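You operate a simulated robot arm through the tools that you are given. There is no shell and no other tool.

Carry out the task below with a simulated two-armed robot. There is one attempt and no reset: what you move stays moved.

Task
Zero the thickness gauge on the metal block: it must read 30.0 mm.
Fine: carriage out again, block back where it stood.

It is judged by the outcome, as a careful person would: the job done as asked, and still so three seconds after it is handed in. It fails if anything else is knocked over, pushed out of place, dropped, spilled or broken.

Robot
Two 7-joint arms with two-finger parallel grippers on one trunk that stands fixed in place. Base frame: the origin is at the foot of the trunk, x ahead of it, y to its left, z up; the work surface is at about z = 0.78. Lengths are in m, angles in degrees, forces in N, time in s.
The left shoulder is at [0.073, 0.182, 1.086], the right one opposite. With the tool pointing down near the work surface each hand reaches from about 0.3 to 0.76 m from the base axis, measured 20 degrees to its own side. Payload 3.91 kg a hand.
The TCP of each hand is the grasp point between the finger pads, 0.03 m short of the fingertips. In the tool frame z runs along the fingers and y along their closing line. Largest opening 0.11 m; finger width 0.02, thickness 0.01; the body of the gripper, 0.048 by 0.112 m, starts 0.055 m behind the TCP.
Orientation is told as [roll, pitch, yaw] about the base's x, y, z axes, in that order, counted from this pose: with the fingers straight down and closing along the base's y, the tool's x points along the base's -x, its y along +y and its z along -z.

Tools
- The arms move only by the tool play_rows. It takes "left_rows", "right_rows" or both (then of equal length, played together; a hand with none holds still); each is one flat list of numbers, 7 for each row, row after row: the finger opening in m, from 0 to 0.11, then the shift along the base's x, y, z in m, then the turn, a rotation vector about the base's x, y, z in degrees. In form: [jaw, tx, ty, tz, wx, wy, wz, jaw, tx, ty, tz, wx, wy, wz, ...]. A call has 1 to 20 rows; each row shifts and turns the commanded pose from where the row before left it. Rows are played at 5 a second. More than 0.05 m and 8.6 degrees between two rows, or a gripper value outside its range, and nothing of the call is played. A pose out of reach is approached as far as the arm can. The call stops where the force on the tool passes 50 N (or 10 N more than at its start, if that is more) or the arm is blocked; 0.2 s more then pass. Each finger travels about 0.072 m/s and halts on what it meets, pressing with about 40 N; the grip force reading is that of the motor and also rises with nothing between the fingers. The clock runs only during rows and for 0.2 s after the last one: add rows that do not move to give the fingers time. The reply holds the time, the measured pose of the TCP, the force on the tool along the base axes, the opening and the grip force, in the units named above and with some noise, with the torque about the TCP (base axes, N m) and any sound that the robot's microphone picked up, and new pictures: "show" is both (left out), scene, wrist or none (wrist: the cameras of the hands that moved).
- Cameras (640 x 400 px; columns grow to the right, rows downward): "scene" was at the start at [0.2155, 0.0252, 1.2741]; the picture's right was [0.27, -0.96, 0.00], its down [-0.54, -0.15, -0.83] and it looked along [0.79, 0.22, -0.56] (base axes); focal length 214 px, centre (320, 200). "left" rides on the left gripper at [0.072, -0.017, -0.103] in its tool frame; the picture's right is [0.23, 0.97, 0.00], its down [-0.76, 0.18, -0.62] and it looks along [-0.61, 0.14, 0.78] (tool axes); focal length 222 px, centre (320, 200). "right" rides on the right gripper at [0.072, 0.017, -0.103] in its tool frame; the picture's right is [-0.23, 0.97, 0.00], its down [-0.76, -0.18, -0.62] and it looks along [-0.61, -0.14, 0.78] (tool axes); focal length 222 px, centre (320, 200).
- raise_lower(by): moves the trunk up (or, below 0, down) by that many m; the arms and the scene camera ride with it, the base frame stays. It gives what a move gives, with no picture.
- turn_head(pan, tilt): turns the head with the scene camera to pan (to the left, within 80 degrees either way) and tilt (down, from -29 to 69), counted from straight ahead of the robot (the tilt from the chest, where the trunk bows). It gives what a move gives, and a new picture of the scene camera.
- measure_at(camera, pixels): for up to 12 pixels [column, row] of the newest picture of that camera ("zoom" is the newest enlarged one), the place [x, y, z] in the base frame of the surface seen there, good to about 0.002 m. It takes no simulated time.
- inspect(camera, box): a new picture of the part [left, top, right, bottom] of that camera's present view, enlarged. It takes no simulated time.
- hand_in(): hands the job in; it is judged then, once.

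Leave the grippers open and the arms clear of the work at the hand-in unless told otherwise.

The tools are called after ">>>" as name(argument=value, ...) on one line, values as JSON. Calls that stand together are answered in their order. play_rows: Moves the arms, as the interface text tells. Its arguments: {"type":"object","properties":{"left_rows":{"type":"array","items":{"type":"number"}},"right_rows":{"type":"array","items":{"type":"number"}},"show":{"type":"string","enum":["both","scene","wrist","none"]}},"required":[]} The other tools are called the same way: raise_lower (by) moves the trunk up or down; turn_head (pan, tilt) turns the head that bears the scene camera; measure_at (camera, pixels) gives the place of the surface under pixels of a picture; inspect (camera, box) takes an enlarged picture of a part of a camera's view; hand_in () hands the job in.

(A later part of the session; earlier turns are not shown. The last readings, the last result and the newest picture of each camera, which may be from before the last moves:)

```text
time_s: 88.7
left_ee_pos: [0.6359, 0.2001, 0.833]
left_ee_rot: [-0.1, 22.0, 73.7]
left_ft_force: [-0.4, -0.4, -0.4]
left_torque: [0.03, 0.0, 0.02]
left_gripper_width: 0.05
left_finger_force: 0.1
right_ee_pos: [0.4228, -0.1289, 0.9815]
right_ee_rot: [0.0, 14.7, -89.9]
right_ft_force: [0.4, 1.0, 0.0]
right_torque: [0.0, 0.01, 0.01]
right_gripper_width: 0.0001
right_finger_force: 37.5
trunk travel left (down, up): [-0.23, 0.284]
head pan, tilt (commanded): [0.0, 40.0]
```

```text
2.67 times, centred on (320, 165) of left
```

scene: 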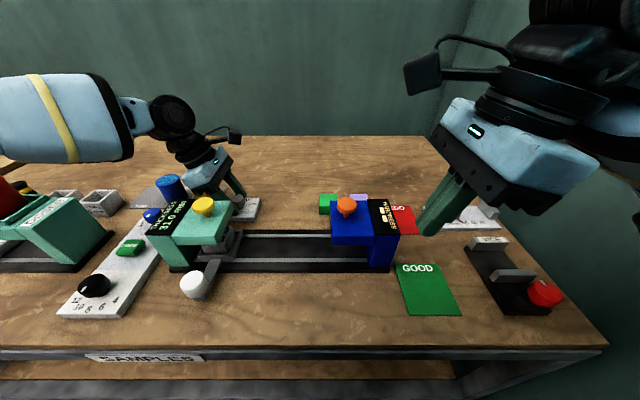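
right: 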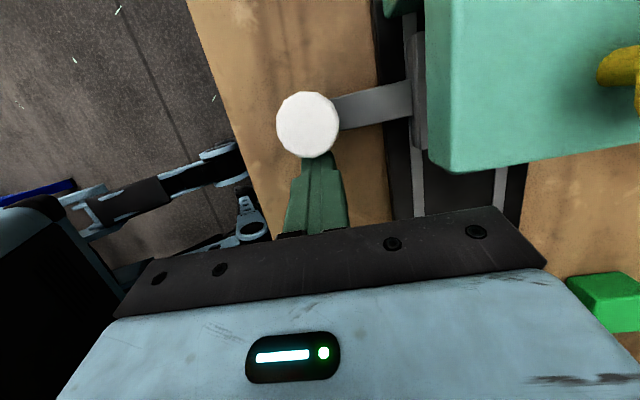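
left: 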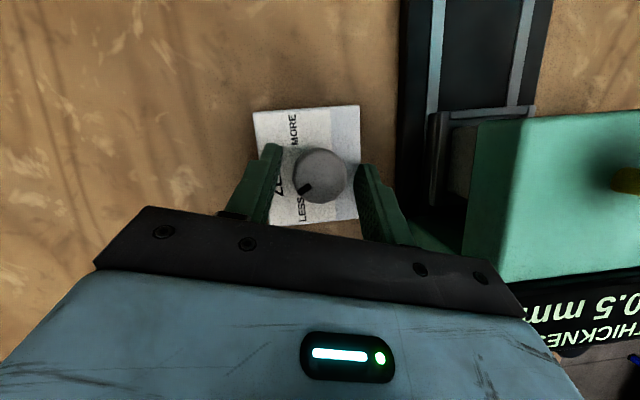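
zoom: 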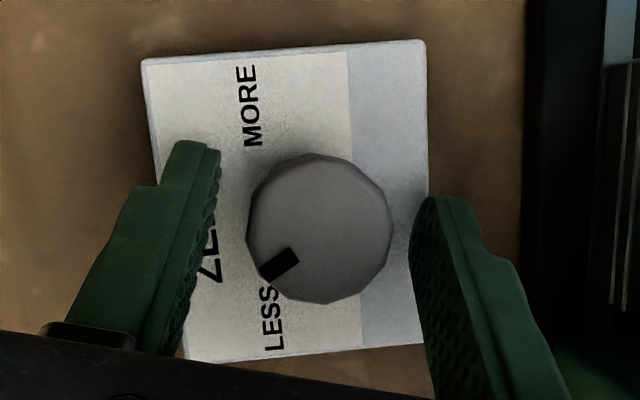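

Display 30.5 holds; pointer about 30° toward LESS. I grip at yaw 74° and turn 20°, then look.

>>> play_rows(left_rows=[0.04, 0, 0, 0, 0, 0, 0, 0.03, 0, 0, 0, 0, 0, 0, 0.025, 0, 0, 0, 0, 0, 0, 0.025, 0, 0, 0, 0, 0, 0, 0.025, -0.0006, 0.0001, 0, 0, 0, 5, 0.025, -0.0006, 0.0001, 0, 0, 0, 5, 0.025, -0.0006, 0.0001, 0, 0, 0, 5, 0.025, -0.0006, 0, 0, 0, 0, 5, 0.025, 0, 0, 0, 0, 0, 0], show="none")

>>> inspect(camera="scene", box=[140, 160, 270, 250])

>>> inspect(camera="left", box=[240, 90, 400, 240])

```text
time_s: 90.7
left_ee_pos: [0.6351, 0.1993, 0.8333]
left_ee_rot: [-0.2, 22.0, 93.8]
left_ft_force: [13.8, -1.0, 5.4]
left_torque: [0.73, -0.12, 0.07]
left_gripper_width: 0.0326
left_finger_force: 44.7
right_ee_pos: [0.4233, -0.1289, 0.9812]
right_ee_rot: [-0.1, 14.6, -90.0]
right_ft_force: [-0.4, -0.1, -0.7]
right_torque: [-0.03, 0.01, -0.01]
right_gripper_width: 0.0
right_finger_force: 37.4
trunk travel left (down, up): [-0.23, 0.284]
head pan, tilt (commanded): [0.0, 40.0]
```

```text
4.44 times, centred on (205, 205) of scene
```

zoom: 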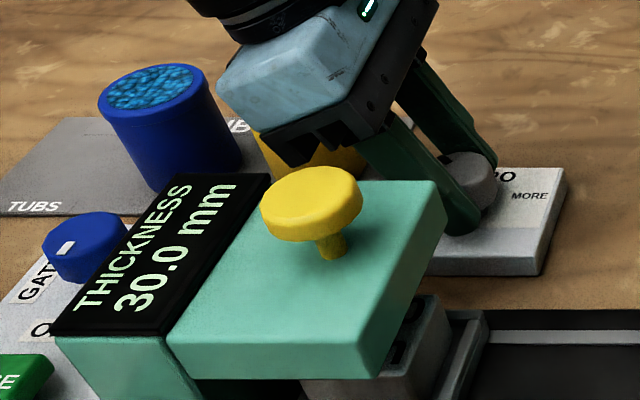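

```text
2.67 times, centred on (320, 165) of left
```

zoom: 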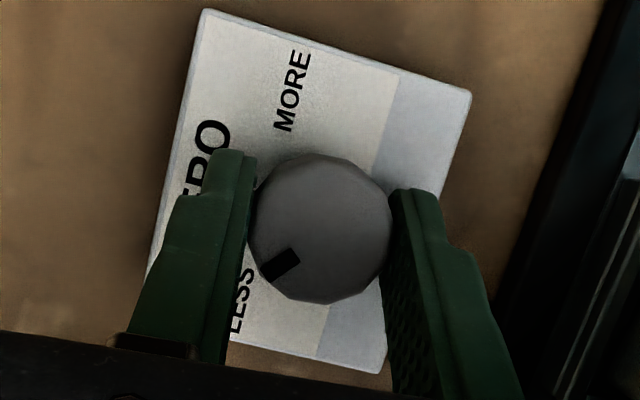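

It reads 30.0 now, at about 50° of turn. To sit safely inside this step I turn about 9° more (yaw 103°) and check again.

>>> play_rows(left_rows=[0.025, 0.0003, 0, 0, 0, 0, 4.5, 0.025, 0.0003, 0, 0, 0, 0, 4.5, 0.025, 0, 0, 0, 0, 0, 0], show="none")

>>> inspect(camera="scene", box=[140, 160, 270, 250])

>>> inspect(camera="left", box=[240, 90, 400, 240])

```text
time_s: 91.5
left_ee_pos: [0.6344, 0.2005, 0.8326]
left_ee_rot: [0.0, 22.0, 102.6]
left_ft_force: [6.3, -2.4, 6.8]
left_torque: [-0.2, -0.25, 0.09]
left_gripper_width: 0.0325
left_finger_force: 44.9
right_ee_pos: [0.4225, -0.1287, 0.9811]
right_ee_rot: [-0.2, 14.7, -89.9]
right_ft_force: [0.2, 0.1, -0.6]
right_torque: [0.0, 0.02, 0.0]
right_gripper_width: 0.0
right_finger_force: 37.4
trunk travel left (down, up): [-0.23, 0.284]
head pan, tilt (commanded): [0.0, 40.0]
```

```text
4.44 times, centred on (205, 205) of scene
```

zoom: 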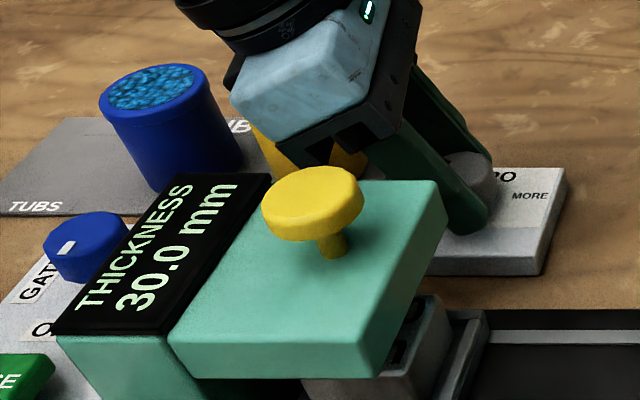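

```text
2.67 times, centred on (320, 165) of left
```

zoom: 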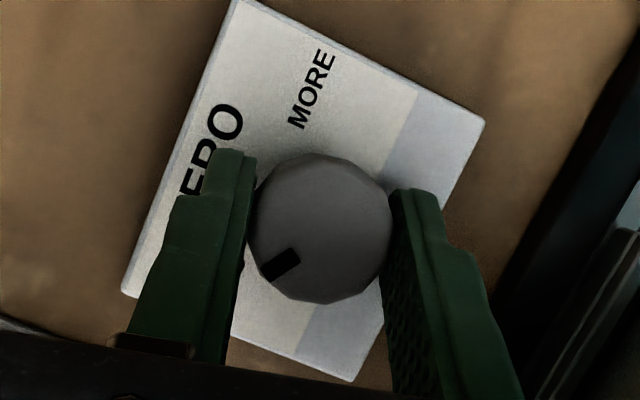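

30.0 still, with the knob about 57° round – well inside the step. I release, lift straight up, and bring the left hand (un-leaning, yaw back to 0) above the yellow button for a fresh check.

>>> play_rows(left_rows=[0.04, 0, 0, 0, 0, 0, 0, 0.05, 0, 0, 0, 0, 0, 0, 0.05, 0, 0, 0, 0, 0, 0, 0.05, 0, 0, 0.03, 0, 0, 0, 0.05, 0, 0, 0.04, 0, 0, 0, 0.05, 0, 0, 0.04, 0, 0, 0, 0.05, 0, 0.02, 0.04, 0, 0, 0, 0.05, 0, 0, 0, 0, 0, 0], show="scene")

>>> inspect(camera="scene", box=[140, 160, 270, 250])

```text
time_s: 93.3
left_ee_pos: [0.6342, 0.219, 0.9836]
left_ee_rot: [0.0, 22.0, 102.7]
left_ft_force: [0.3, 0.7, -0.2]
left_torque: [0.0, -0.01, 0.03]
left_gripper_width: 0.0503
left_finger_force: 0.1
right_ee_pos: [0.4217, -0.1288, 0.9821]
right_ee_rot: [0.0, 14.8, -89.9]
right_ft_force: [-0.1, 0.4, -0.1]
right_torque: [-0.01, 0.0, -0.03]
right_gripper_width: 0.0
right_finger_force: 38.2
trunk travel left (down, up): [-0.23, 0.284]
head pan, tilt (commanded): [0.0, 40.0]
```

scene: 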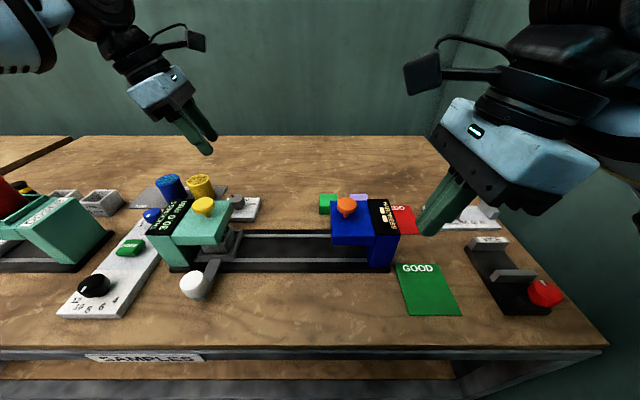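

```text
4.44 times, centred on (205, 205) of scene
```

zoom: 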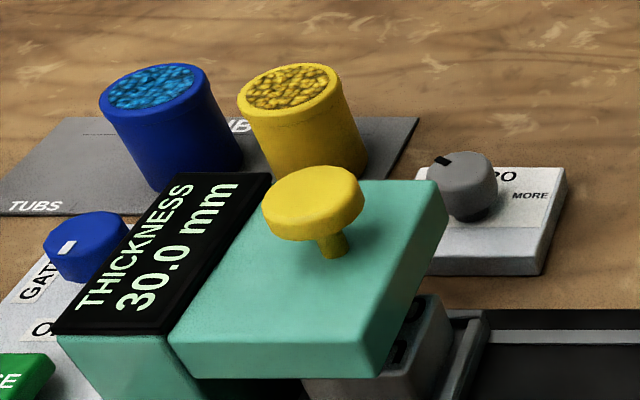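

30.0 mm holds after release. I check that the tubs are unmoved and then un-lean and move above the button for a fresh press.

>>> measure_at(camera="zoom", pixels=[[290, 85], [240, 100], [340, 85], [155, 85], [100, 110], [208, 90], [470, 170], [440, 160]])

>>> play_rows(left_rows=[0.03, -0.01, 0.01, 0.01, 0, 0, -6.3, 0.0, -0.02, 0, 0.01, 0, 0, -6.3, 0.0, -0.02, 0, 0, 7.3, 0, 0, 0.0, -0.02, 0, 0, 7.3, 0, 0, 0.0, -0.02, -0.01, 0, 7.4, 0, 0, 0, -0.01, -0.01, 0, 0, 0, -8, 0, -0.01, -0.01, 0, 0, 0, -8, 0, -0.006, -0.006, 0, 0, 0, -8, 0, 0, 0, 0, 0, 0, -8, 0, 0, 0, 0, 0, 0, -8, 0, 0, 0, 0, 0, 0, -8, 0, 0, 0, 0, 0, 0, -8, 0, 0, 0, 0, 0, 0, -8, 0, 0, 0, 0, 0, 0, -8, 0, 0, 0, 0, 0, 0, -8, 0, 0, 0, 0, 0, 0, -8, 0, 0, 0, 0, 0, 0, -2, 0, 0, 0, 0, 0, 0, 0], show="both")

```text
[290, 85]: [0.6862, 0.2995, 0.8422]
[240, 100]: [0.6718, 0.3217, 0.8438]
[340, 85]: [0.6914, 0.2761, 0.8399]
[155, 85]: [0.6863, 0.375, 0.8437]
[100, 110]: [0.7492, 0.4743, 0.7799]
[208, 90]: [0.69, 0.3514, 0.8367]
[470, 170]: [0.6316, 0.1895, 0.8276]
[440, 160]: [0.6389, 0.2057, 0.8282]
```

```text
time_s: 97.1
left_ee_pos: [0.5176, 0.194, 1.004]
left_ee_rot: [-0.1, 0.0, 0.0]
left_ft_force: [0.1, 0.8, -1.0]
left_torque: [-0.03, -0.04, 0.03]
left_gripper_width: 0.0002
left_finger_force: 37.9
right_ee_pos: [0.4218, -0.1286, 0.9825]
right_ee_rot: [0.0, 14.7, -89.9]
right_ft_force: [-0.2, 0.5, 0.1]
right_torque: [0.0, 0.01, -0.02]
right_gripper_width: 0.0001
right_finger_force: 37.7
trunk travel left (down, up): [-0.23, 0.284]
head pan, tilt (commanded): [0.0, 40.0]
```

scene: 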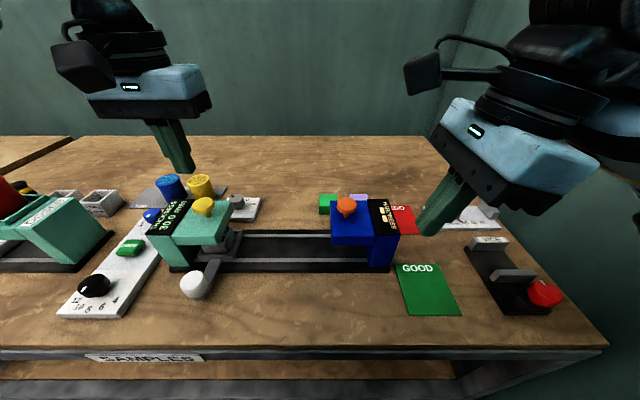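
left: 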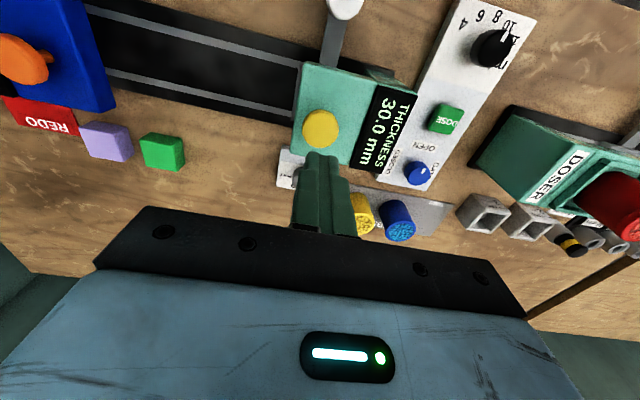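

The hand is above the button again; nothing else has moved. I press it once more for a fresh measurement.

>>> play_rows(left_rows=[0, 0.0004, -0.001, -0.03, 0, 0, 0, 0, 0, 0, -0.03, 0, 0, 0, 0, 0, 0, -0.004, 0, 0, 0, 0, 0, 0, -0.003, 0, 0, 0, 0, 0, 0, -0.003, 0, 0, 0, 0, 0, 0, 0, 0, 0, 0], show="none")

>>> inspect(camera="scene", box=[130, 180, 270, 280])

```text
time_s: 98.5
left_ee_pos: [0.5189, 0.1937, 0.9321]
left_ee_rot: [0.0, -0.1, 0.0]
left_ft_force: [2.6, 0.4, 5.9]
left_torque: [-0.03, -0.04, 0.0]
left_gripper_width: 0.0002
left_finger_force: 37.6
right_ee_pos: [0.4207, -0.1283, 0.9806]
right_ee_rot: [0.0, 14.7, -89.8]
right_ft_force: [-0.7, -0.4, 0.5]
right_torque: [-0.02, 0.01, 0.01]
right_gripper_width: 0.0
right_finger_force: 37.5
trunk travel left (down, up): [-0.23, 0.284]
head pan, tilt (commanded): [0.0, 40.0]
```

```text
4.00 times, centred on (200, 230) of scene
```

zoom: 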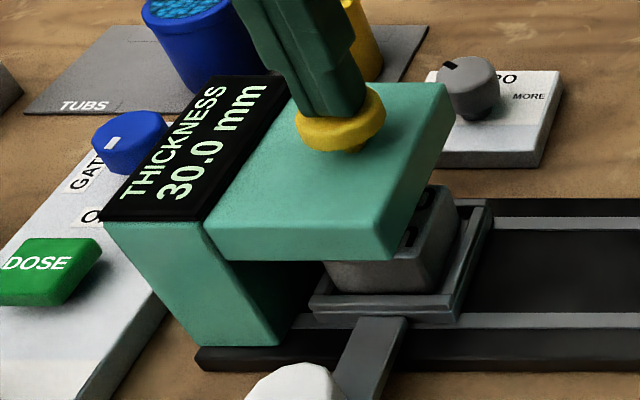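

The fresh measurement reads 30.0 mm. I lift off and move the left hand aside; then I measure around the white knob to plan bringing the carriage out again.

>>> play_rows(left_rows=[0, 0, 0, 0.02, 0, 0, 0, 0, 0, 0, 0.03, 0, 0, 0, 0, 0, 0.01, 0.04, 0, 0, 0, 0, -0.01, 0.03, 0.02, 0, 0, 0, 0, -0.02, 0.04, 0, 0, 0, 0, 0, -0.02, 0.04, 0, 0, 0, 0, 0, 0, 0, 0, 0, 0, 0], show="both")

>>> measure_at(camera="scene", pixels=[[194, 282], [183, 284], [206, 283], [94, 283], [130, 246], [94, 275], [110, 288], [75, 288], [60, 315], [150, 265], [115, 315], [170, 262]])

```text
time_s: 100.1
left_ee_pos: [0.4682, 0.3155, 1.0417]
left_ee_rot: [-0.1, -0.1, 0.0]
left_ft_force: [-0.6, 0.8, -0.8]
left_torque: [0.01, -0.01, 0.01]
left_gripper_width: 0.0
left_finger_force: 37.2
right_ee_pos: [0.4217, -0.1289, 0.982]
right_ee_rot: [-0.1, 14.7, -89.9]
right_ft_force: [-0.3, 0.0, -0.8]
right_torque: [0.0, 0.01, 0.0]
right_gripper_width: 0.0003
right_finger_force: 37.8
trunk travel left (down, up): [-0.23, 0.284]
head pan, tilt (commanded): [0.0, 40.0]
```

scene: 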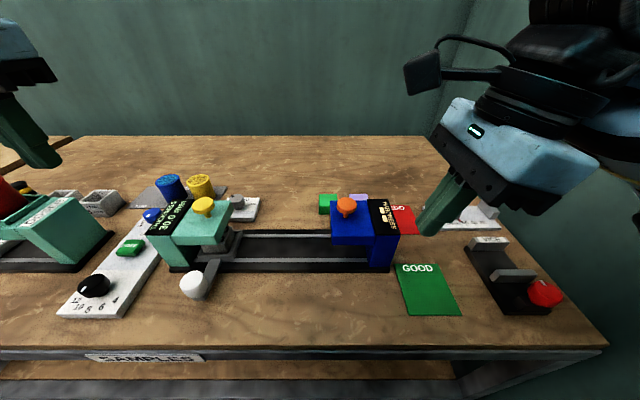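
left: 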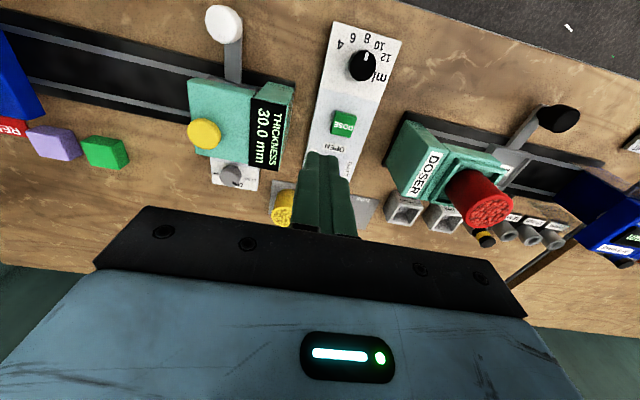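

```text
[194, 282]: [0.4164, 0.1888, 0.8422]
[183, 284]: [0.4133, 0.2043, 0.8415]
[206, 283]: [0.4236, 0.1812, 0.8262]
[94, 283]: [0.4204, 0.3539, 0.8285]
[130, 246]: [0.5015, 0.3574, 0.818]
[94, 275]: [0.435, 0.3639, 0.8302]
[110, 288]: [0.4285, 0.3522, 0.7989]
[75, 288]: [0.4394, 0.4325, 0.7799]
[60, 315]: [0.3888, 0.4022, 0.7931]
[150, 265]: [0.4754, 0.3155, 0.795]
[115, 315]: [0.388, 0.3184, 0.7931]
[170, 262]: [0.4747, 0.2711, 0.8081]
```

The ml dial is at (0.425, 0.356), so I use the left hand opened to 0.07: its right finger goes to the +y side of the white knob (0.423, 0.1955). I move over at z 0.95 and then descend.

>>> play_rows(left_rows=[0.03, -0.015, -0.0173, -0.03, 0, 0, 0, 0.05, -0.015, -0.0173, -0.03, 0, 0, 0, 0.07, -0.0152, -0.0174, -0.03, 0, 0, 0, 0.07, 0, 0, 0, 0, 0, 0, 0.07, 0, 0, 0, 0, 0, 0], show="both")

>>> measure_at(camera="left", pixels=[[223, 20]])

```text
time_s: 101.3
left_ee_pos: [0.4234, 0.2626, 0.9508]
left_ee_rot: [0.0, 0.0, 0.1]
left_ft_force: [0.1, -0.6, 0.9]
left_torque: [-0.02, 0.0, -0.02]
left_gripper_width: 0.0702
left_finger_force: 0.0
right_ee_pos: [0.4207, -0.1277, 0.9823]
right_ee_rot: [0.1, 14.7, -89.9]
right_ft_force: [0.4, -0.7, 0.1]
right_torque: [-0.02, 0.0, -0.03]
right_gripper_width: 0.0
right_finger_force: 38.2
trunk travel left (down, up): [-0.23, 0.284]
head pan, tilt (commanded): [0.0, 40.0]
```

scene: 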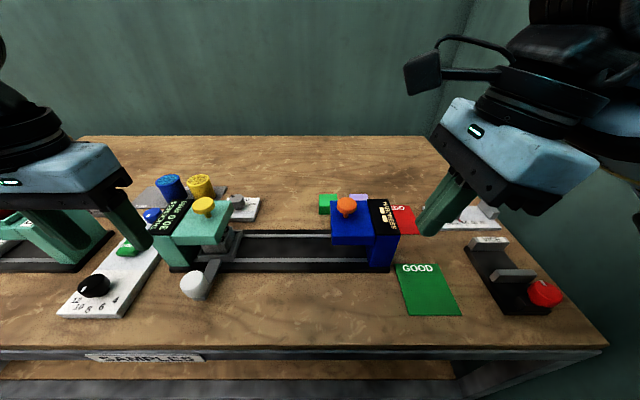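
left: 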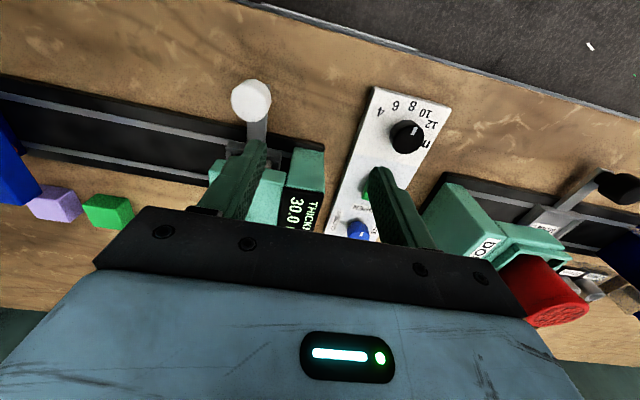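

```text
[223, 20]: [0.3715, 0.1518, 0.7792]
```

In place above. I descend to TCP z 0.848 (tips 0.818).

>>> play_rows(left_rows=[0.07, 0, 0, -0.03, 0, 0, 0, 0.07, 0, 0, -0.03, 0, 0, 0, 0.07, 0, 0, -0.025, 0, 0, 0, 0.07, 0, 0, -0.0178, 0, 0, 0, 0.07, 0, 0, 0, 0, 0, 0], show="both")

```text
time_s: 102.5
left_ee_pos: [0.4235, 0.2613, 0.8473]
left_ee_rot: [0.0, 0.1, 0.0]
left_ft_force: [-0.1, 0.3, 0.3]
left_torque: [0.02, 0.03, -0.01]
left_gripper_width: 0.0702
left_finger_force: 0.1
right_ee_pos: [0.4214, -0.1288, 0.9818]
right_ee_rot: [0.0, 14.7, -89.8]
right_ft_force: [0.2, -0.6, 0.2]
right_torque: [0.0, 0.01, 0.01]
right_gripper_width: 0.0
right_finger_force: 37.2
trunk travel left (down, up): [-0.23, 0.284]
head pan, tilt (commanded): [0.0, 40.0]
```

scene: 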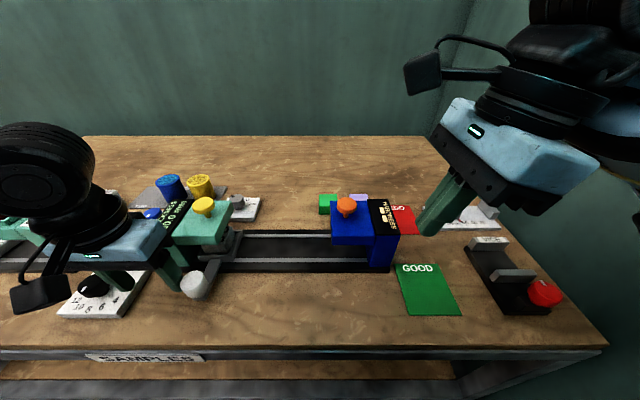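
left: 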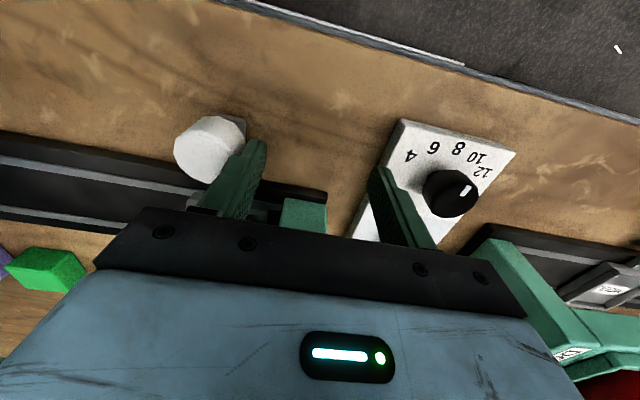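

The right finger is beside the knob. I push slowly toward −y by 0.115 and then check the knob's place.

>>> play_rows(left_rows=[0.07, 0, -0.01, 0, 0, 0, 0, 0.07, 0, -0.01, 0, 0, 0, 0, 0.07, 0, -0.01, 0, 0, 0, 0, 0.07, 0, -0.01, 0, 0, 0, 0, 0.07, 0, -0.01, 0, 0, 0, 0, 0.07, 0, -0.01, 0, 0, 0, 0, 0.07, 0, -0.01, 0, 0, 0, 0, 0.07, 0, -0.01, 0, 0, 0, 0, 0.07, 0, -0.01, 0, 0, 0, 0, 0.07, 0, -0.01, 0, 0, 0, 0, 0.07, 0, -0.01, 0, 0, 0, 0, 0.07, 0, -0.005, 0, 0, 0, 0, 0.07, 0, 0, 0, 0, 0, 0], show="both")

```text
time_s: 105.3
left_ee_pos: [0.4229, 0.1463, 0.8493]
left_ee_rot: [-0.1, 0.0, 0.1]
left_ft_force: [0.5, 0.6, 0.6]
left_torque: [0.03, 0.03, 0.01]
left_gripper_width: 0.0698
left_finger_force: 0.2
right_ee_pos: [0.4207, -0.128, 0.9819]
right_ee_rot: [-0.1, 14.7, -89.8]
right_ft_force: [0.1, 0.0, 0.6]
right_torque: [0.01, 0.04, -0.01]
right_gripper_width: 0.0
right_finger_force: 37.9
trunk travel left (down, up): [-0.23, 0.284]
head pan, tilt (commanded): [0.0, 40.0]
```

scene: 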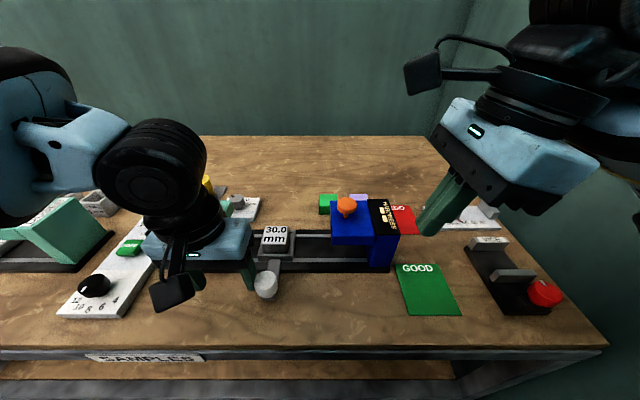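
left: 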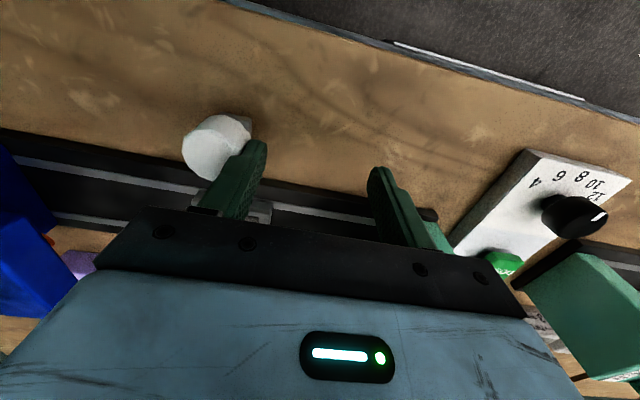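

The carriage is almost out. I measure the knob (originally y 0.0756).

>>> inspect(camera="scene", box=[230, 215, 310, 305])

>>> measure_at(camera="scene", pixels=[[266, 278], [257, 280], [275, 280], [276, 232], [265, 255], [295, 240], [262, 240]])

>>> measure_at(camera="left", pixels=[[205, 145], [190, 150], [225, 130], [210, 170], [215, 120]])

```text
4.44 times, centred on (270, 260) of scene
```

zoom: 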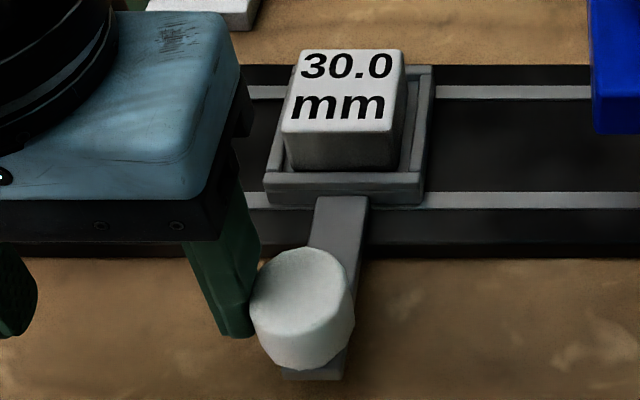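

```text
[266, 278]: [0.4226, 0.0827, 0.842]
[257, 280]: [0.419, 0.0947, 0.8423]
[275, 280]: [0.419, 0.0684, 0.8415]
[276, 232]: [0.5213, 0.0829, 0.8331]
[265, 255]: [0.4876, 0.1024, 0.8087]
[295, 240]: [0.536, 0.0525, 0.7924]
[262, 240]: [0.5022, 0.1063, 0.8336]
```

```text
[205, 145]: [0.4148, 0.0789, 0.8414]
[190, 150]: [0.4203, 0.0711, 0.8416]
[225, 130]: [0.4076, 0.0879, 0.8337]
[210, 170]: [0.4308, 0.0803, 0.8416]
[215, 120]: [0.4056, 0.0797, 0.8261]
```

Knob centre is about y 0.083; it needs another 7.5 mm.

>>> play_rows(left_rows=[0.07, 0, -0.004, 0, 0, 0, 0, 0.07, 0, -0.0035, 0, 0, 0, 0, 0.07, 0, 0, 0, 0, 0, 0, 0.07, 0, 0.02, 0, 0, 0, 0, 0.07, 0, 0.01, 0.03, 0, 0, 0, 0.07, 0, 0.02, 0.04, 0, 0, 0, 0.07, 0, 0.04, 0.03, 0, 0, 0, 0.07, 0, 0.04, 0.03, 0, 0, 0, 0.07, 0, 0, 0, 0, 0, 0], show="both")

>>> inspect(camera="scene", box=[230, 215, 310, 305])

>>> measure_at(camera="zoom", pixels=[[320, 300], [280, 300], [360, 300], [320, 255], [320, 340], [275, 185], [415, 185], [300, 62], [430, 75], [330, 90], [385, 110], [350, 150]])

```text
time_s: 107.3
left_ee_pos: [0.4235, 0.2692, 0.9778]
left_ee_rot: [0.0, 0.0, 0.0]
left_ft_force: [0.4, 0.5, 0.4]
left_torque: [0.02, 0.01, 0.03]
left_gripper_width: 0.07
left_finger_force: 0.1
right_ee_pos: [0.422, -0.1287, 0.9816]
right_ee_rot: [-0.1, 14.7, -89.9]
right_ft_force: [-0.9, -0.1, -0.4]
right_torque: [-0.02, -0.02, -0.01]
right_gripper_width: 0.0
right_finger_force: 38.2
trunk travel left (down, up): [-0.23, 0.284]
head pan, tilt (commanded): [0.0, 40.0]
```

scene: 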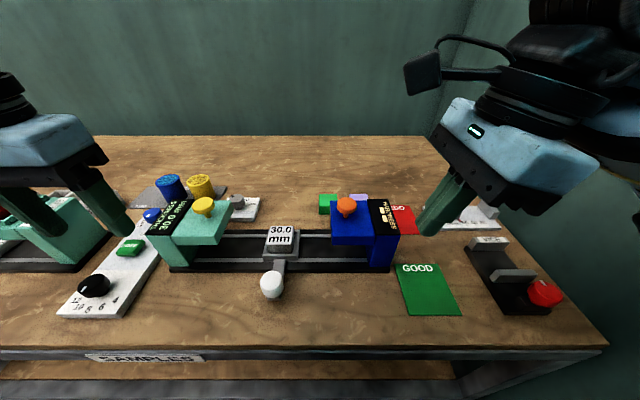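
left: 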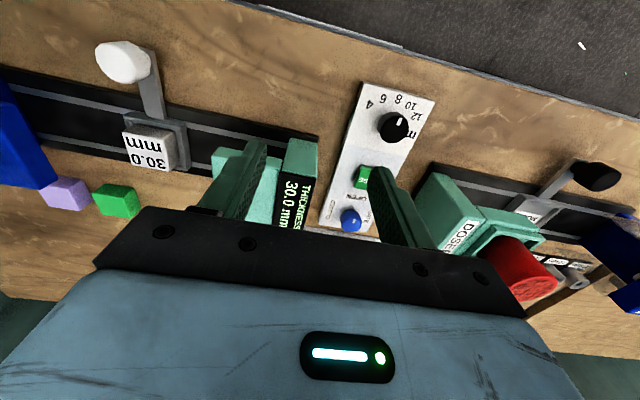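

```text
4.44 times, centred on (270, 260) of scene
```

zoom: 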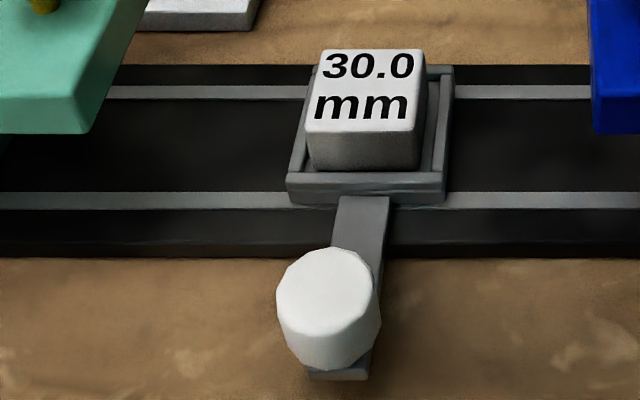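

```text
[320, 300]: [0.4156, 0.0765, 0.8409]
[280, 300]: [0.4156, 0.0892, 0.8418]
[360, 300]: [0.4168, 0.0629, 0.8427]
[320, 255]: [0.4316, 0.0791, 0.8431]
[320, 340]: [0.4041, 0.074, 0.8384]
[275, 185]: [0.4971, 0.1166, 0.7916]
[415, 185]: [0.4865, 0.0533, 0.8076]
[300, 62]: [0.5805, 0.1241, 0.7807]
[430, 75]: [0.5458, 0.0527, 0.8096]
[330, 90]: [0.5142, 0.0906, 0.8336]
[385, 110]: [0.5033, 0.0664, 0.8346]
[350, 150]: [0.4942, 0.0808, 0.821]
```

The carriage's knob is back at y 0.0757 and (271,284) in the picture, just where it stood. Now the right hand opens and goes above the block in the tray, staying at z 0.98 until past the orange button; the left hand backs off a little.

>>> play_rows(right_rows=[0.03, 0.0193, 0.04, 0, 0, 0, 0, 0.05, 0.0193, 0.04, 0, 0, 0, 0, 0.066, 0.0193, 0.04, 0, 0, 0, 0, 0.066, 0.0193, 0.04, 0, 0, 0, 0, 0.066, 0.0194, 0.04, 0, 0, 0, 0, 0.066, 0, 0, -0.03, 0, 0, 0, 0.066, 0, 0, -0.02, 0, 0, 0, 0.066, 0, 0, 0, 0, 0, 0], left_rows=[0.07, 0, 0.02, 0.02, 0, 0, 0, 0.07, 0, 0.02, 0.02, 0, 0, 0, 0.07, 0, 0.02, 0.02, 0, 0, 0, 0.07, 0, 0.0, 0.01, 0, 0, 0, 0.07, 0, 0, 0, 0, 0, 0, 0.07, 0, 0, 0, 0, 0, 0, 0.07, 0, 0, 0, 0, 0, 0, 0.07, 0, 0, 0, 0, 0, 0], show="both")

>>> inspect(camera="right", box=[260, 90, 400, 200])

```text
time_s: 109.1
left_ee_pos: [0.4221, 0.3305, 1.0488]
left_ee_rot: [0.0, 0.0, 0.1]
left_ft_force: [-0.2, -0.1, 0.4]
left_torque: [-0.03, 0.01, -0.02]
left_gripper_width: 0.0702
left_finger_force: 0.1
right_ee_pos: [0.5185, 0.073, 0.9302]
right_ee_rot: [0.0, 14.8, -89.9]
right_ft_force: [0.8, 0.0, 0.8]
right_torque: [-0.02, 0.0, -0.03]
right_gripper_width: 0.066
right_finger_force: 0.2
trunk travel left (down, up): [-0.23, 0.284]
head pan, tilt (commanded): [0.0, 40.0]
```

scene: 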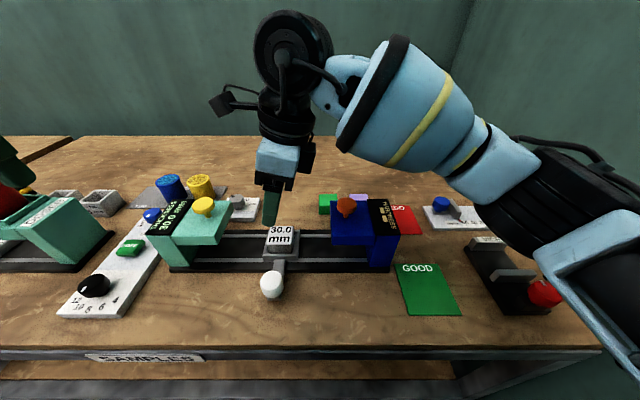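
right: 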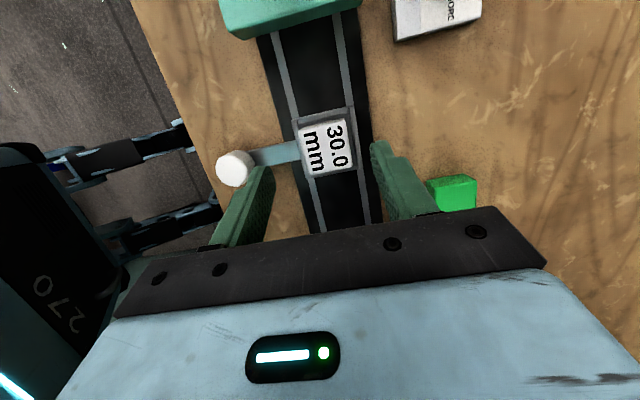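
left: 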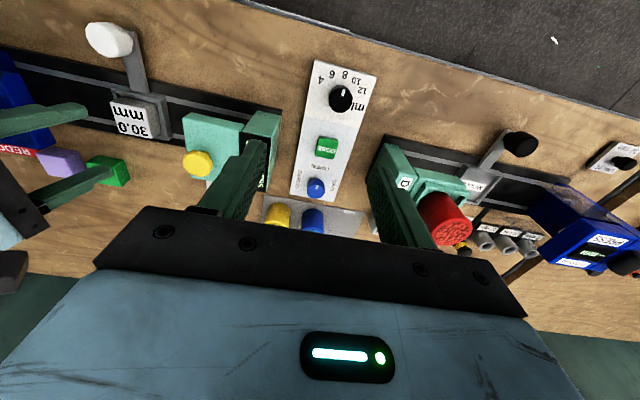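

```text
3.64 times, centred on (330, 145) of right
```

zoom: 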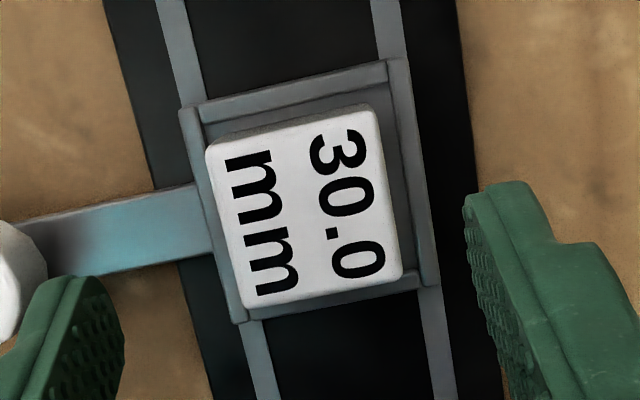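

I measure the block's corners in the tray and the knob of the carriage from here.

>>> measure_at(camera="zoom", pixels=[[212, 150], [368, 112], [395, 270], [245, 300], [285, 132], [383, 190], [320, 285], [228, 225], [305, 210], [195, 130], [400, 75], [428, 270]])

>>> measure_at(camera="right", pixels=[[234, 168], [217, 168], [251, 168], [234, 152], [234, 185]])

```text
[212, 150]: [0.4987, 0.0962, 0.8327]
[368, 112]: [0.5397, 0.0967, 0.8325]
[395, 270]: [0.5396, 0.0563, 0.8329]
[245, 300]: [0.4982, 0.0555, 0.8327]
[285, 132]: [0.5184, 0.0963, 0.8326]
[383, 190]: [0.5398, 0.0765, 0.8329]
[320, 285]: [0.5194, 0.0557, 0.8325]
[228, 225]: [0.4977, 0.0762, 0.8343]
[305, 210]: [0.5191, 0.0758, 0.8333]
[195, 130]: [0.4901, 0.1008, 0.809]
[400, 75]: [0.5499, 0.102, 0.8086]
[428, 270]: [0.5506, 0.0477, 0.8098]
```

```text
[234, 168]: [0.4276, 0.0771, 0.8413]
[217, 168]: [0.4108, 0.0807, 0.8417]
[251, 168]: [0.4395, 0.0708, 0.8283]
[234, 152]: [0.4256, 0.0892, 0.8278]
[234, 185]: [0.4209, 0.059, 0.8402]
```

Block centre (0.519, 0.0762), still square; the hand is already aligned (TCP 0.5185, 0.073). I descend to z 0.847 and close.

>>> play_rows(right_rows=[0.066, 0, 0, -0.03, 0, 0, 0, 0.066, 0, 0, -0.03, 0, 0, 0, 0.066, 0, 0, -0.0225, 0, 0, 0, 0.066, 0, 0, 0, 0, 0, 0, 0.05, 0, 0, 0, 0, 0, 0, 0.045, 0, 0, 0, 0, 0, 0, 0.035, 0, 0, 0, 0, 0, 0, 0.03, 0, 0, 0, 0, 0, 0, 0.03, 0, 0, 0, 0, 0, 0], show="wrist")

```text
time_s: 111.1
left_ee_pos: [0.4231, 0.3303, 1.0489]
left_ee_rot: [0.0, 0.0, 0.0]
left_ft_force: [1.0, 0.7, -0.5]
left_torque: [0.0, 0.01, 0.02]
left_gripper_width: 0.0699
left_finger_force: 0.0
right_ee_pos: [0.5178, 0.0726, 0.849]
right_ee_rot: [-0.1, 14.8, -89.9]
right_ft_force: [0.0, -0.1, 0.0]
right_torque: [-0.03, -0.01, -0.01]
right_gripper_width: 0.0452
right_finger_force: 40.3
trunk travel left (down, up): [-0.23, 0.284]
head pan, tilt (commanded): [0.0, 40.0]
```

right: 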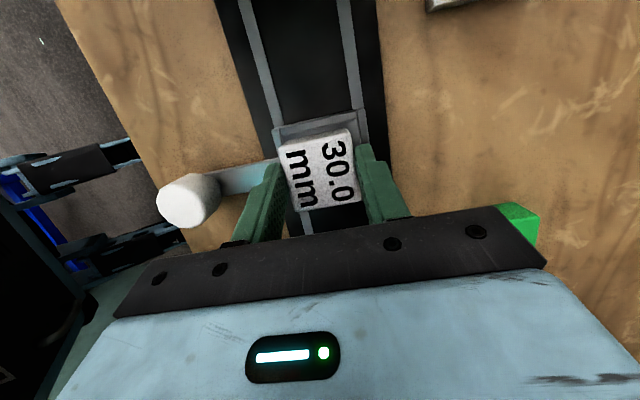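

Held at 0.0452, 40 N. I lift 6 cm and carry it back to above its original place.

>>> play_rows(right_rows=[0.03, 0, 0, 0.02, 0, 0, 0, 0.03, 0, 0, 0.02, 0, 0, 0, 0.03, 0, 0, 0.02, 0, 0, 0, 0.03, 0.033, -0.0026, 0, 0, 0, 0, 0.03, 0.033, -0.0026, 0, 0, 0, 0, 0.03, 0.033, -0.0026, 0, 0, 0, 0, 0.03, 0.0328, -0.0026, 0, 0, 0, 0, 0.03, 0, 0, 0, 0, 0, 0, 0.03, 0, 0, 0, 0, 0, 0], show="both")

```text
time_s: 113.1
left_ee_pos: [0.4213, 0.3308, 1.0491]
left_ee_rot: [-0.1, -0.1, 0.1]
left_ft_force: [0.2, 0.2, -0.2]
left_torque: [0.02, -0.02, 0.02]
left_gripper_width: 0.0701
left_finger_force: 0.1
right_ee_pos: [0.6496, 0.0604, 0.9084]
right_ee_rot: [0.0, 14.7, -89.8]
right_ft_force: [-0.1, 0.0, -2.4]
right_torque: [0.01, 0.01, 0.01]
right_gripper_width: 0.0452
right_finger_force: 40.4
trunk travel left (down, up): [-0.23, 0.284]
head pan, tilt (commanded): [0.0, 40.0]
```

scene: 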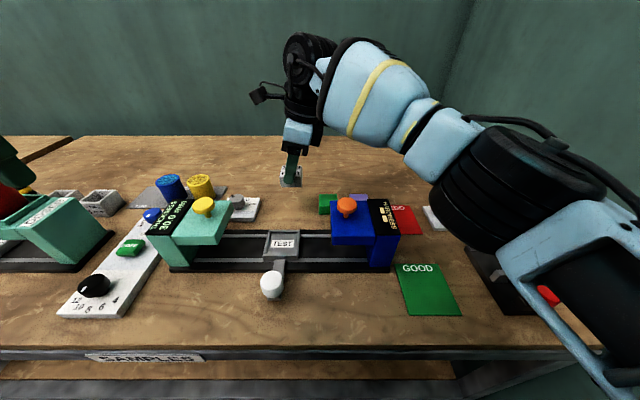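
right: 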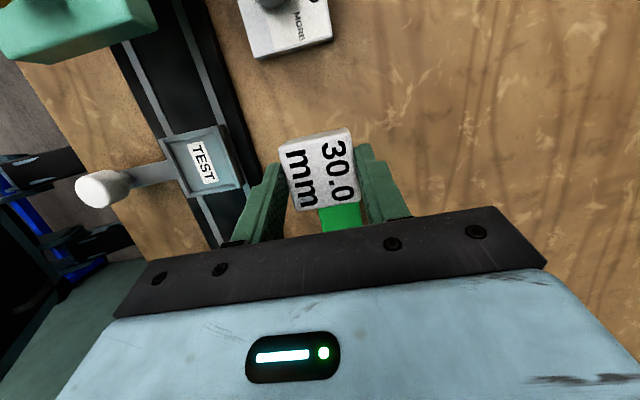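

TCP (0.6496, 0.0604, 0.908). I shift +1.5 mm in y and descend to just above the table, then measure the held block.

>>> play_rows(right_rows=[0.03, 0, 0.0015, -0.025, 0, 0, 0, 0.03, 0, 0, -0.025, 0, 0, 0, 0.03, 0, 0, -0.02, 0, 0, 0, 0.03, 0, 0, -0.008, 0, 0, 0, 0.03, 0, 0, 0, 0, 0, 0, 0.03, 0, 0, 0, 0, 0, 0], show="wrist")

>>> inspect(camera="right", box=[240, 100, 400, 230])

>>> measure_at(camera="zoom", pixels=[[170, 160], [430, 115], [460, 370], [215, 400], [300, 135], [440, 245], [185, 280], [320, 260]])

```text
time_s: 114.5
left_ee_pos: [0.4213, 0.3298, 1.0485]
left_ee_rot: [0.0, 0.0, 0.1]
left_ft_force: [0.0, 0.7, 0.0]
left_torque: [-0.04, -0.01, 0.03]
left_gripper_width: 0.07
left_finger_force: 0.0
right_ee_pos: [0.6495, 0.0614, 0.8308]
right_ee_rot: [0.0, 14.7, -89.8]
right_ft_force: [0.5, 0.3, -1.8]
right_torque: [0.0, 0.02, -0.02]
right_gripper_width: 0.0456
right_finger_force: 40.2
trunk travel left (down, up): [-0.23, 0.284]
head pan, tilt (commanded): [0.0, 40.0]
```

right: 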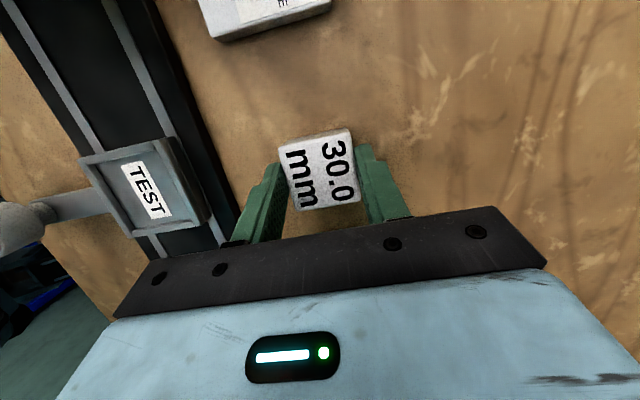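

```text
3.08 times, centred on (320, 165) of right
```

zoom: 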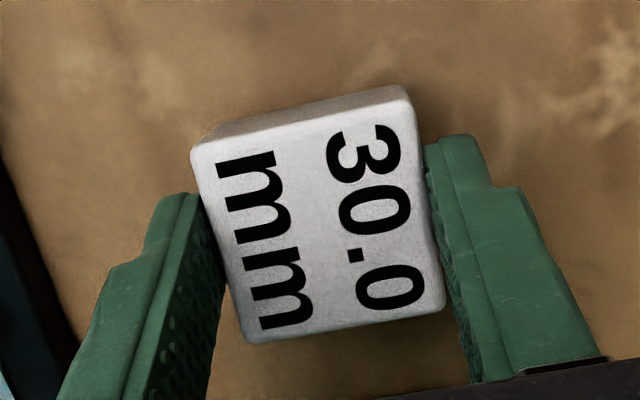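

```text
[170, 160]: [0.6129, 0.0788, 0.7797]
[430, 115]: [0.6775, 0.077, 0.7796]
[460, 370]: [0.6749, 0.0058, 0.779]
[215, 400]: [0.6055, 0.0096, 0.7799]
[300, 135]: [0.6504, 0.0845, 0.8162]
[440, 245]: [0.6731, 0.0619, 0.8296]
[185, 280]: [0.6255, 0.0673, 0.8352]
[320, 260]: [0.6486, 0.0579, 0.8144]
```

I measure the held block's top corners in this zoom.

>>> measure_at(camera="zoom", pixels=[[204, 155], [402, 112], [435, 302], [250, 332], [305, 130], [420, 205], [340, 320], [228, 245]])

```text
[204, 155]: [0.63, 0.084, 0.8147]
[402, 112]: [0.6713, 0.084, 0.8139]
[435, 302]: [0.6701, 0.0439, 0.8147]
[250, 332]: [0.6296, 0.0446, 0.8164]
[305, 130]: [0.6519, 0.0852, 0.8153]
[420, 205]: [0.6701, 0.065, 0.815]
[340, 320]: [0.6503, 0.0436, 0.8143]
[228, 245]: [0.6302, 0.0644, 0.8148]
```

The block's centre is (0.6503, 0.0641), 5 mm above the table; the original was (0.6505, 0.0657). I shift 1.5 mm in y and lower until touch.

>>> play_rows(right_rows=[0.03, 0.0003, 0.0015, -0.002, 0, 0, 0, 0.03, 0, 0, -0.0015, 0, 0, 0, 0.03, 0, 0, -0.001, 0, 0, 0, 0.03, 0, 0, 0, 0, 0, 0], show="none")

```text
time_s: 115.5
left_ee_pos: [0.4216, 0.3305, 1.0478]
left_ee_rot: [0.1, 0.0, 0.0]
left_ft_force: [-0.6, 0.7, -0.3]
left_torque: [0.01, 0.01, -0.01]
left_gripper_width: 0.0701
left_finger_force: 0.1
right_ee_pos: [0.6501, 0.0633, 0.8266]
right_ee_rot: [-0.1, 14.7, -89.9]
right_ft_force: [0.0, 0.4, -2.2]
right_torque: [-0.02, 0.01, 0.0]
right_gripper_width: 0.0454
right_finger_force: 40.0
trunk travel left (down, up): [-0.23, 0.284]
head pan, tilt (commanded): [0.0, 40.0]
```

Not touching yet (−2.2 N is the block's weight). I lower in half-millimetre steps.

>>> play_rows(right_rows=[0.03, 0, 0, -0.0006, 0, 0, 0, 0.03, 0, 0, -0.0006, 0, 0, 0, 0.03, 0, 0, 0, 0, 0, 0], show="none")

```text
time_s: 116.3
left_ee_pos: [0.4226, 0.3293, 1.0501]
left_ee_rot: [0.1, 0.0, 0.1]
left_ft_force: [-0.4, -0.5, -0.2]
left_torque: [0.0, 0.02, -0.01]
left_gripper_width: 0.0702
left_finger_force: 0.0
right_ee_pos: [0.6487, 0.0631, 0.8244]
right_ee_rot: [0.0, 14.7, -89.9]
right_ft_force: [-0.5, -0.5, -0.6]
right_torque: [0.0, -0.03, 0.0]
right_gripper_width: 0.0453
right_finger_force: 40.5
trunk travel left (down, up): [-0.23, 0.284]
head pan, tilt (commanded): [0.0, 40.0]
```

Force is near zero, so the table is taking the weight. One more half millimetre, then I release and rise.

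>>> play_rows(right_rows=[0.03, 0, 0, -0.0005, 0, 0, 0, 0.03, 0, 0, 0, 0, 0, 0, 0.05, 0, 0, 0, 0, 0, 0, 0.06, 0, 0, 0, 0, 0, 0, 0.066, 0, 0, 0, 0, 0, 0, 0.066, 0, 0, 0.02, 0, 0, 0, 0.066, 0, 0, 0.03, 0, 0, 0, 0.066, 0, 0, 0.03, 0, 0, 0, 0.066, 0, -0.02, 0, 0, 0, 0, 0.066, 0, 0, 0, 0, 0, 0], show="both")

>>> inspect(camera="right", box=[260, 70, 380, 170])

```text
time_s: 118.5
left_ee_pos: [0.4234, 0.3304, 1.0493]
left_ee_rot: [0.0, 0.1, 0.3]
left_ft_force: [-0.6, -0.4, 0.1]
left_torque: [0.05, 0.04, 0.01]
left_gripper_width: 0.0701
left_finger_force: 0.0
right_ee_pos: [0.6502, 0.0437, 0.9049]
right_ee_rot: [0.0, 14.7, -89.8]
right_ft_force: [0.1, -0.1, 0.3]
right_torque: [0.03, -0.01, 0.0]
right_gripper_width: 0.066
right_finger_force: 0.1
trunk travel left (down, up): [-0.23, 0.284]
head pan, tilt (commanded): [0.0, 40.0]
```

scene: 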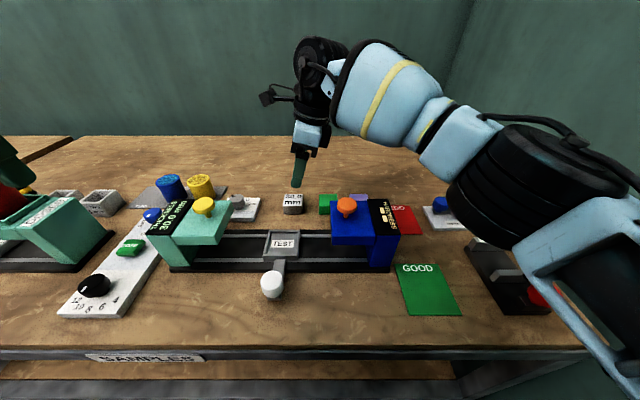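
right: 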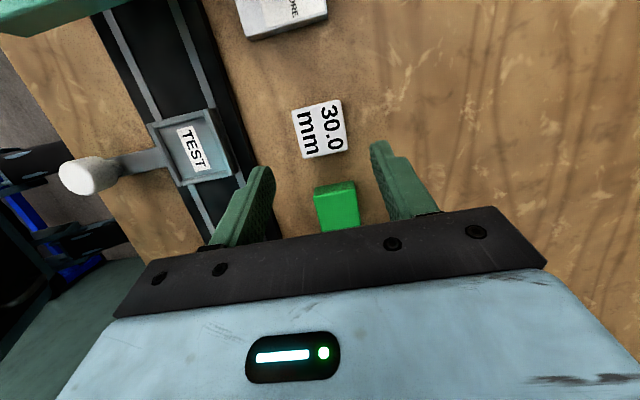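

```text
4.00 times, centred on (320, 120) of right
```

zoom: 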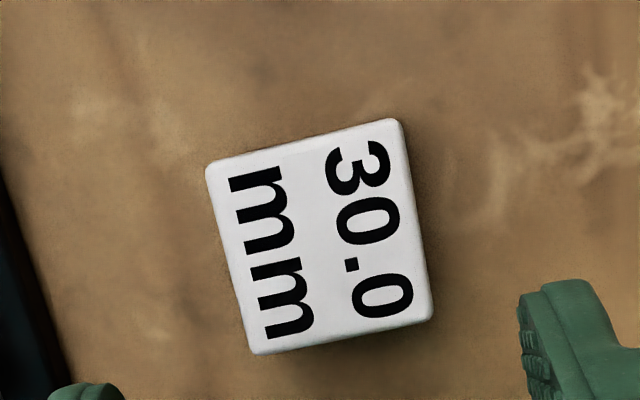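

I measure the block's final corners to compare with its original pose.

>>> measure_at(camera="zoom", pixels=[[215, 168], [392, 130], [424, 313], [257, 345], [305, 143], [410, 220], [340, 328], [232, 255], [320, 240]])

>>> inspect(camera="scene", box=[140, 160, 320, 310])

```text
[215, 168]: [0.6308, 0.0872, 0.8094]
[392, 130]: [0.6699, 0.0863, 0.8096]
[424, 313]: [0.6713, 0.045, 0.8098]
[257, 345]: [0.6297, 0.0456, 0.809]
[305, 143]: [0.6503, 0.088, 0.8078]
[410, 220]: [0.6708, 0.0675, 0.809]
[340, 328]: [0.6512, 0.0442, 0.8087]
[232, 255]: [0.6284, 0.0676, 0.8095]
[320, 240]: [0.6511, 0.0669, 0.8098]
```

```text
2.67 times, centred on (230, 235) of scene
```

zoom: 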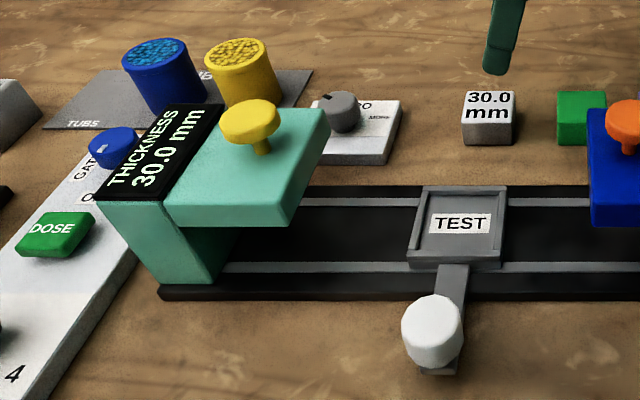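

The block stands at (0.6504, 0.0660), against (0.6505, 0.0657) originally; the display shows 30.0 mm, the carriage is out at its old place. I now withdraw the right hand up and to the side and open both grippers fully.

>>> play_rows(right_rows=[0.066, 0, 0, 0.04, 0, 0, 0, 0.066, 0, -0.01, 0.04, 0, 0, 0, 0.08, -0.03, -0.03, 0.02, 0, 0, 0, 0.1, -0.04, -0.03, 0.01, 0, 0, 0, 0.11, -0.04, -0.03, 0.01, 0, 0, 0, 0.11, -0.04, -0.03, 0.01, 0, 0, 0, 0.11, -0.03, -0.03, 0.01, 0, 0, 0, 0.11, 0, -0.03, 0, 0, 0, 0, 0.11, 0, 0, 0, 0, 0, 0], left_rows=[0.07, 0, 0.01, 0.02, 0, 0, 0, 0.08, 0, 0.01, 0.02, 0, 0, 0, 0.09, 0, 0, 0.01, 0, 0, 0, 0.1, 0, 0, 0, 0, 0, 0, 0.11, 0, 0, 0, 0, 0, 0, 0.11, 0, 0, 0, 0, 0, 0, 0.11, 0, 0, 0, 0, 0, 0, 0.11, 0, 0, 0, 0, 0, 0, 0.11, 0, 0, 0, 0, 0, 0], show="scene")

```text
refused: row 4 steps farther than a row can; nothing moved
```

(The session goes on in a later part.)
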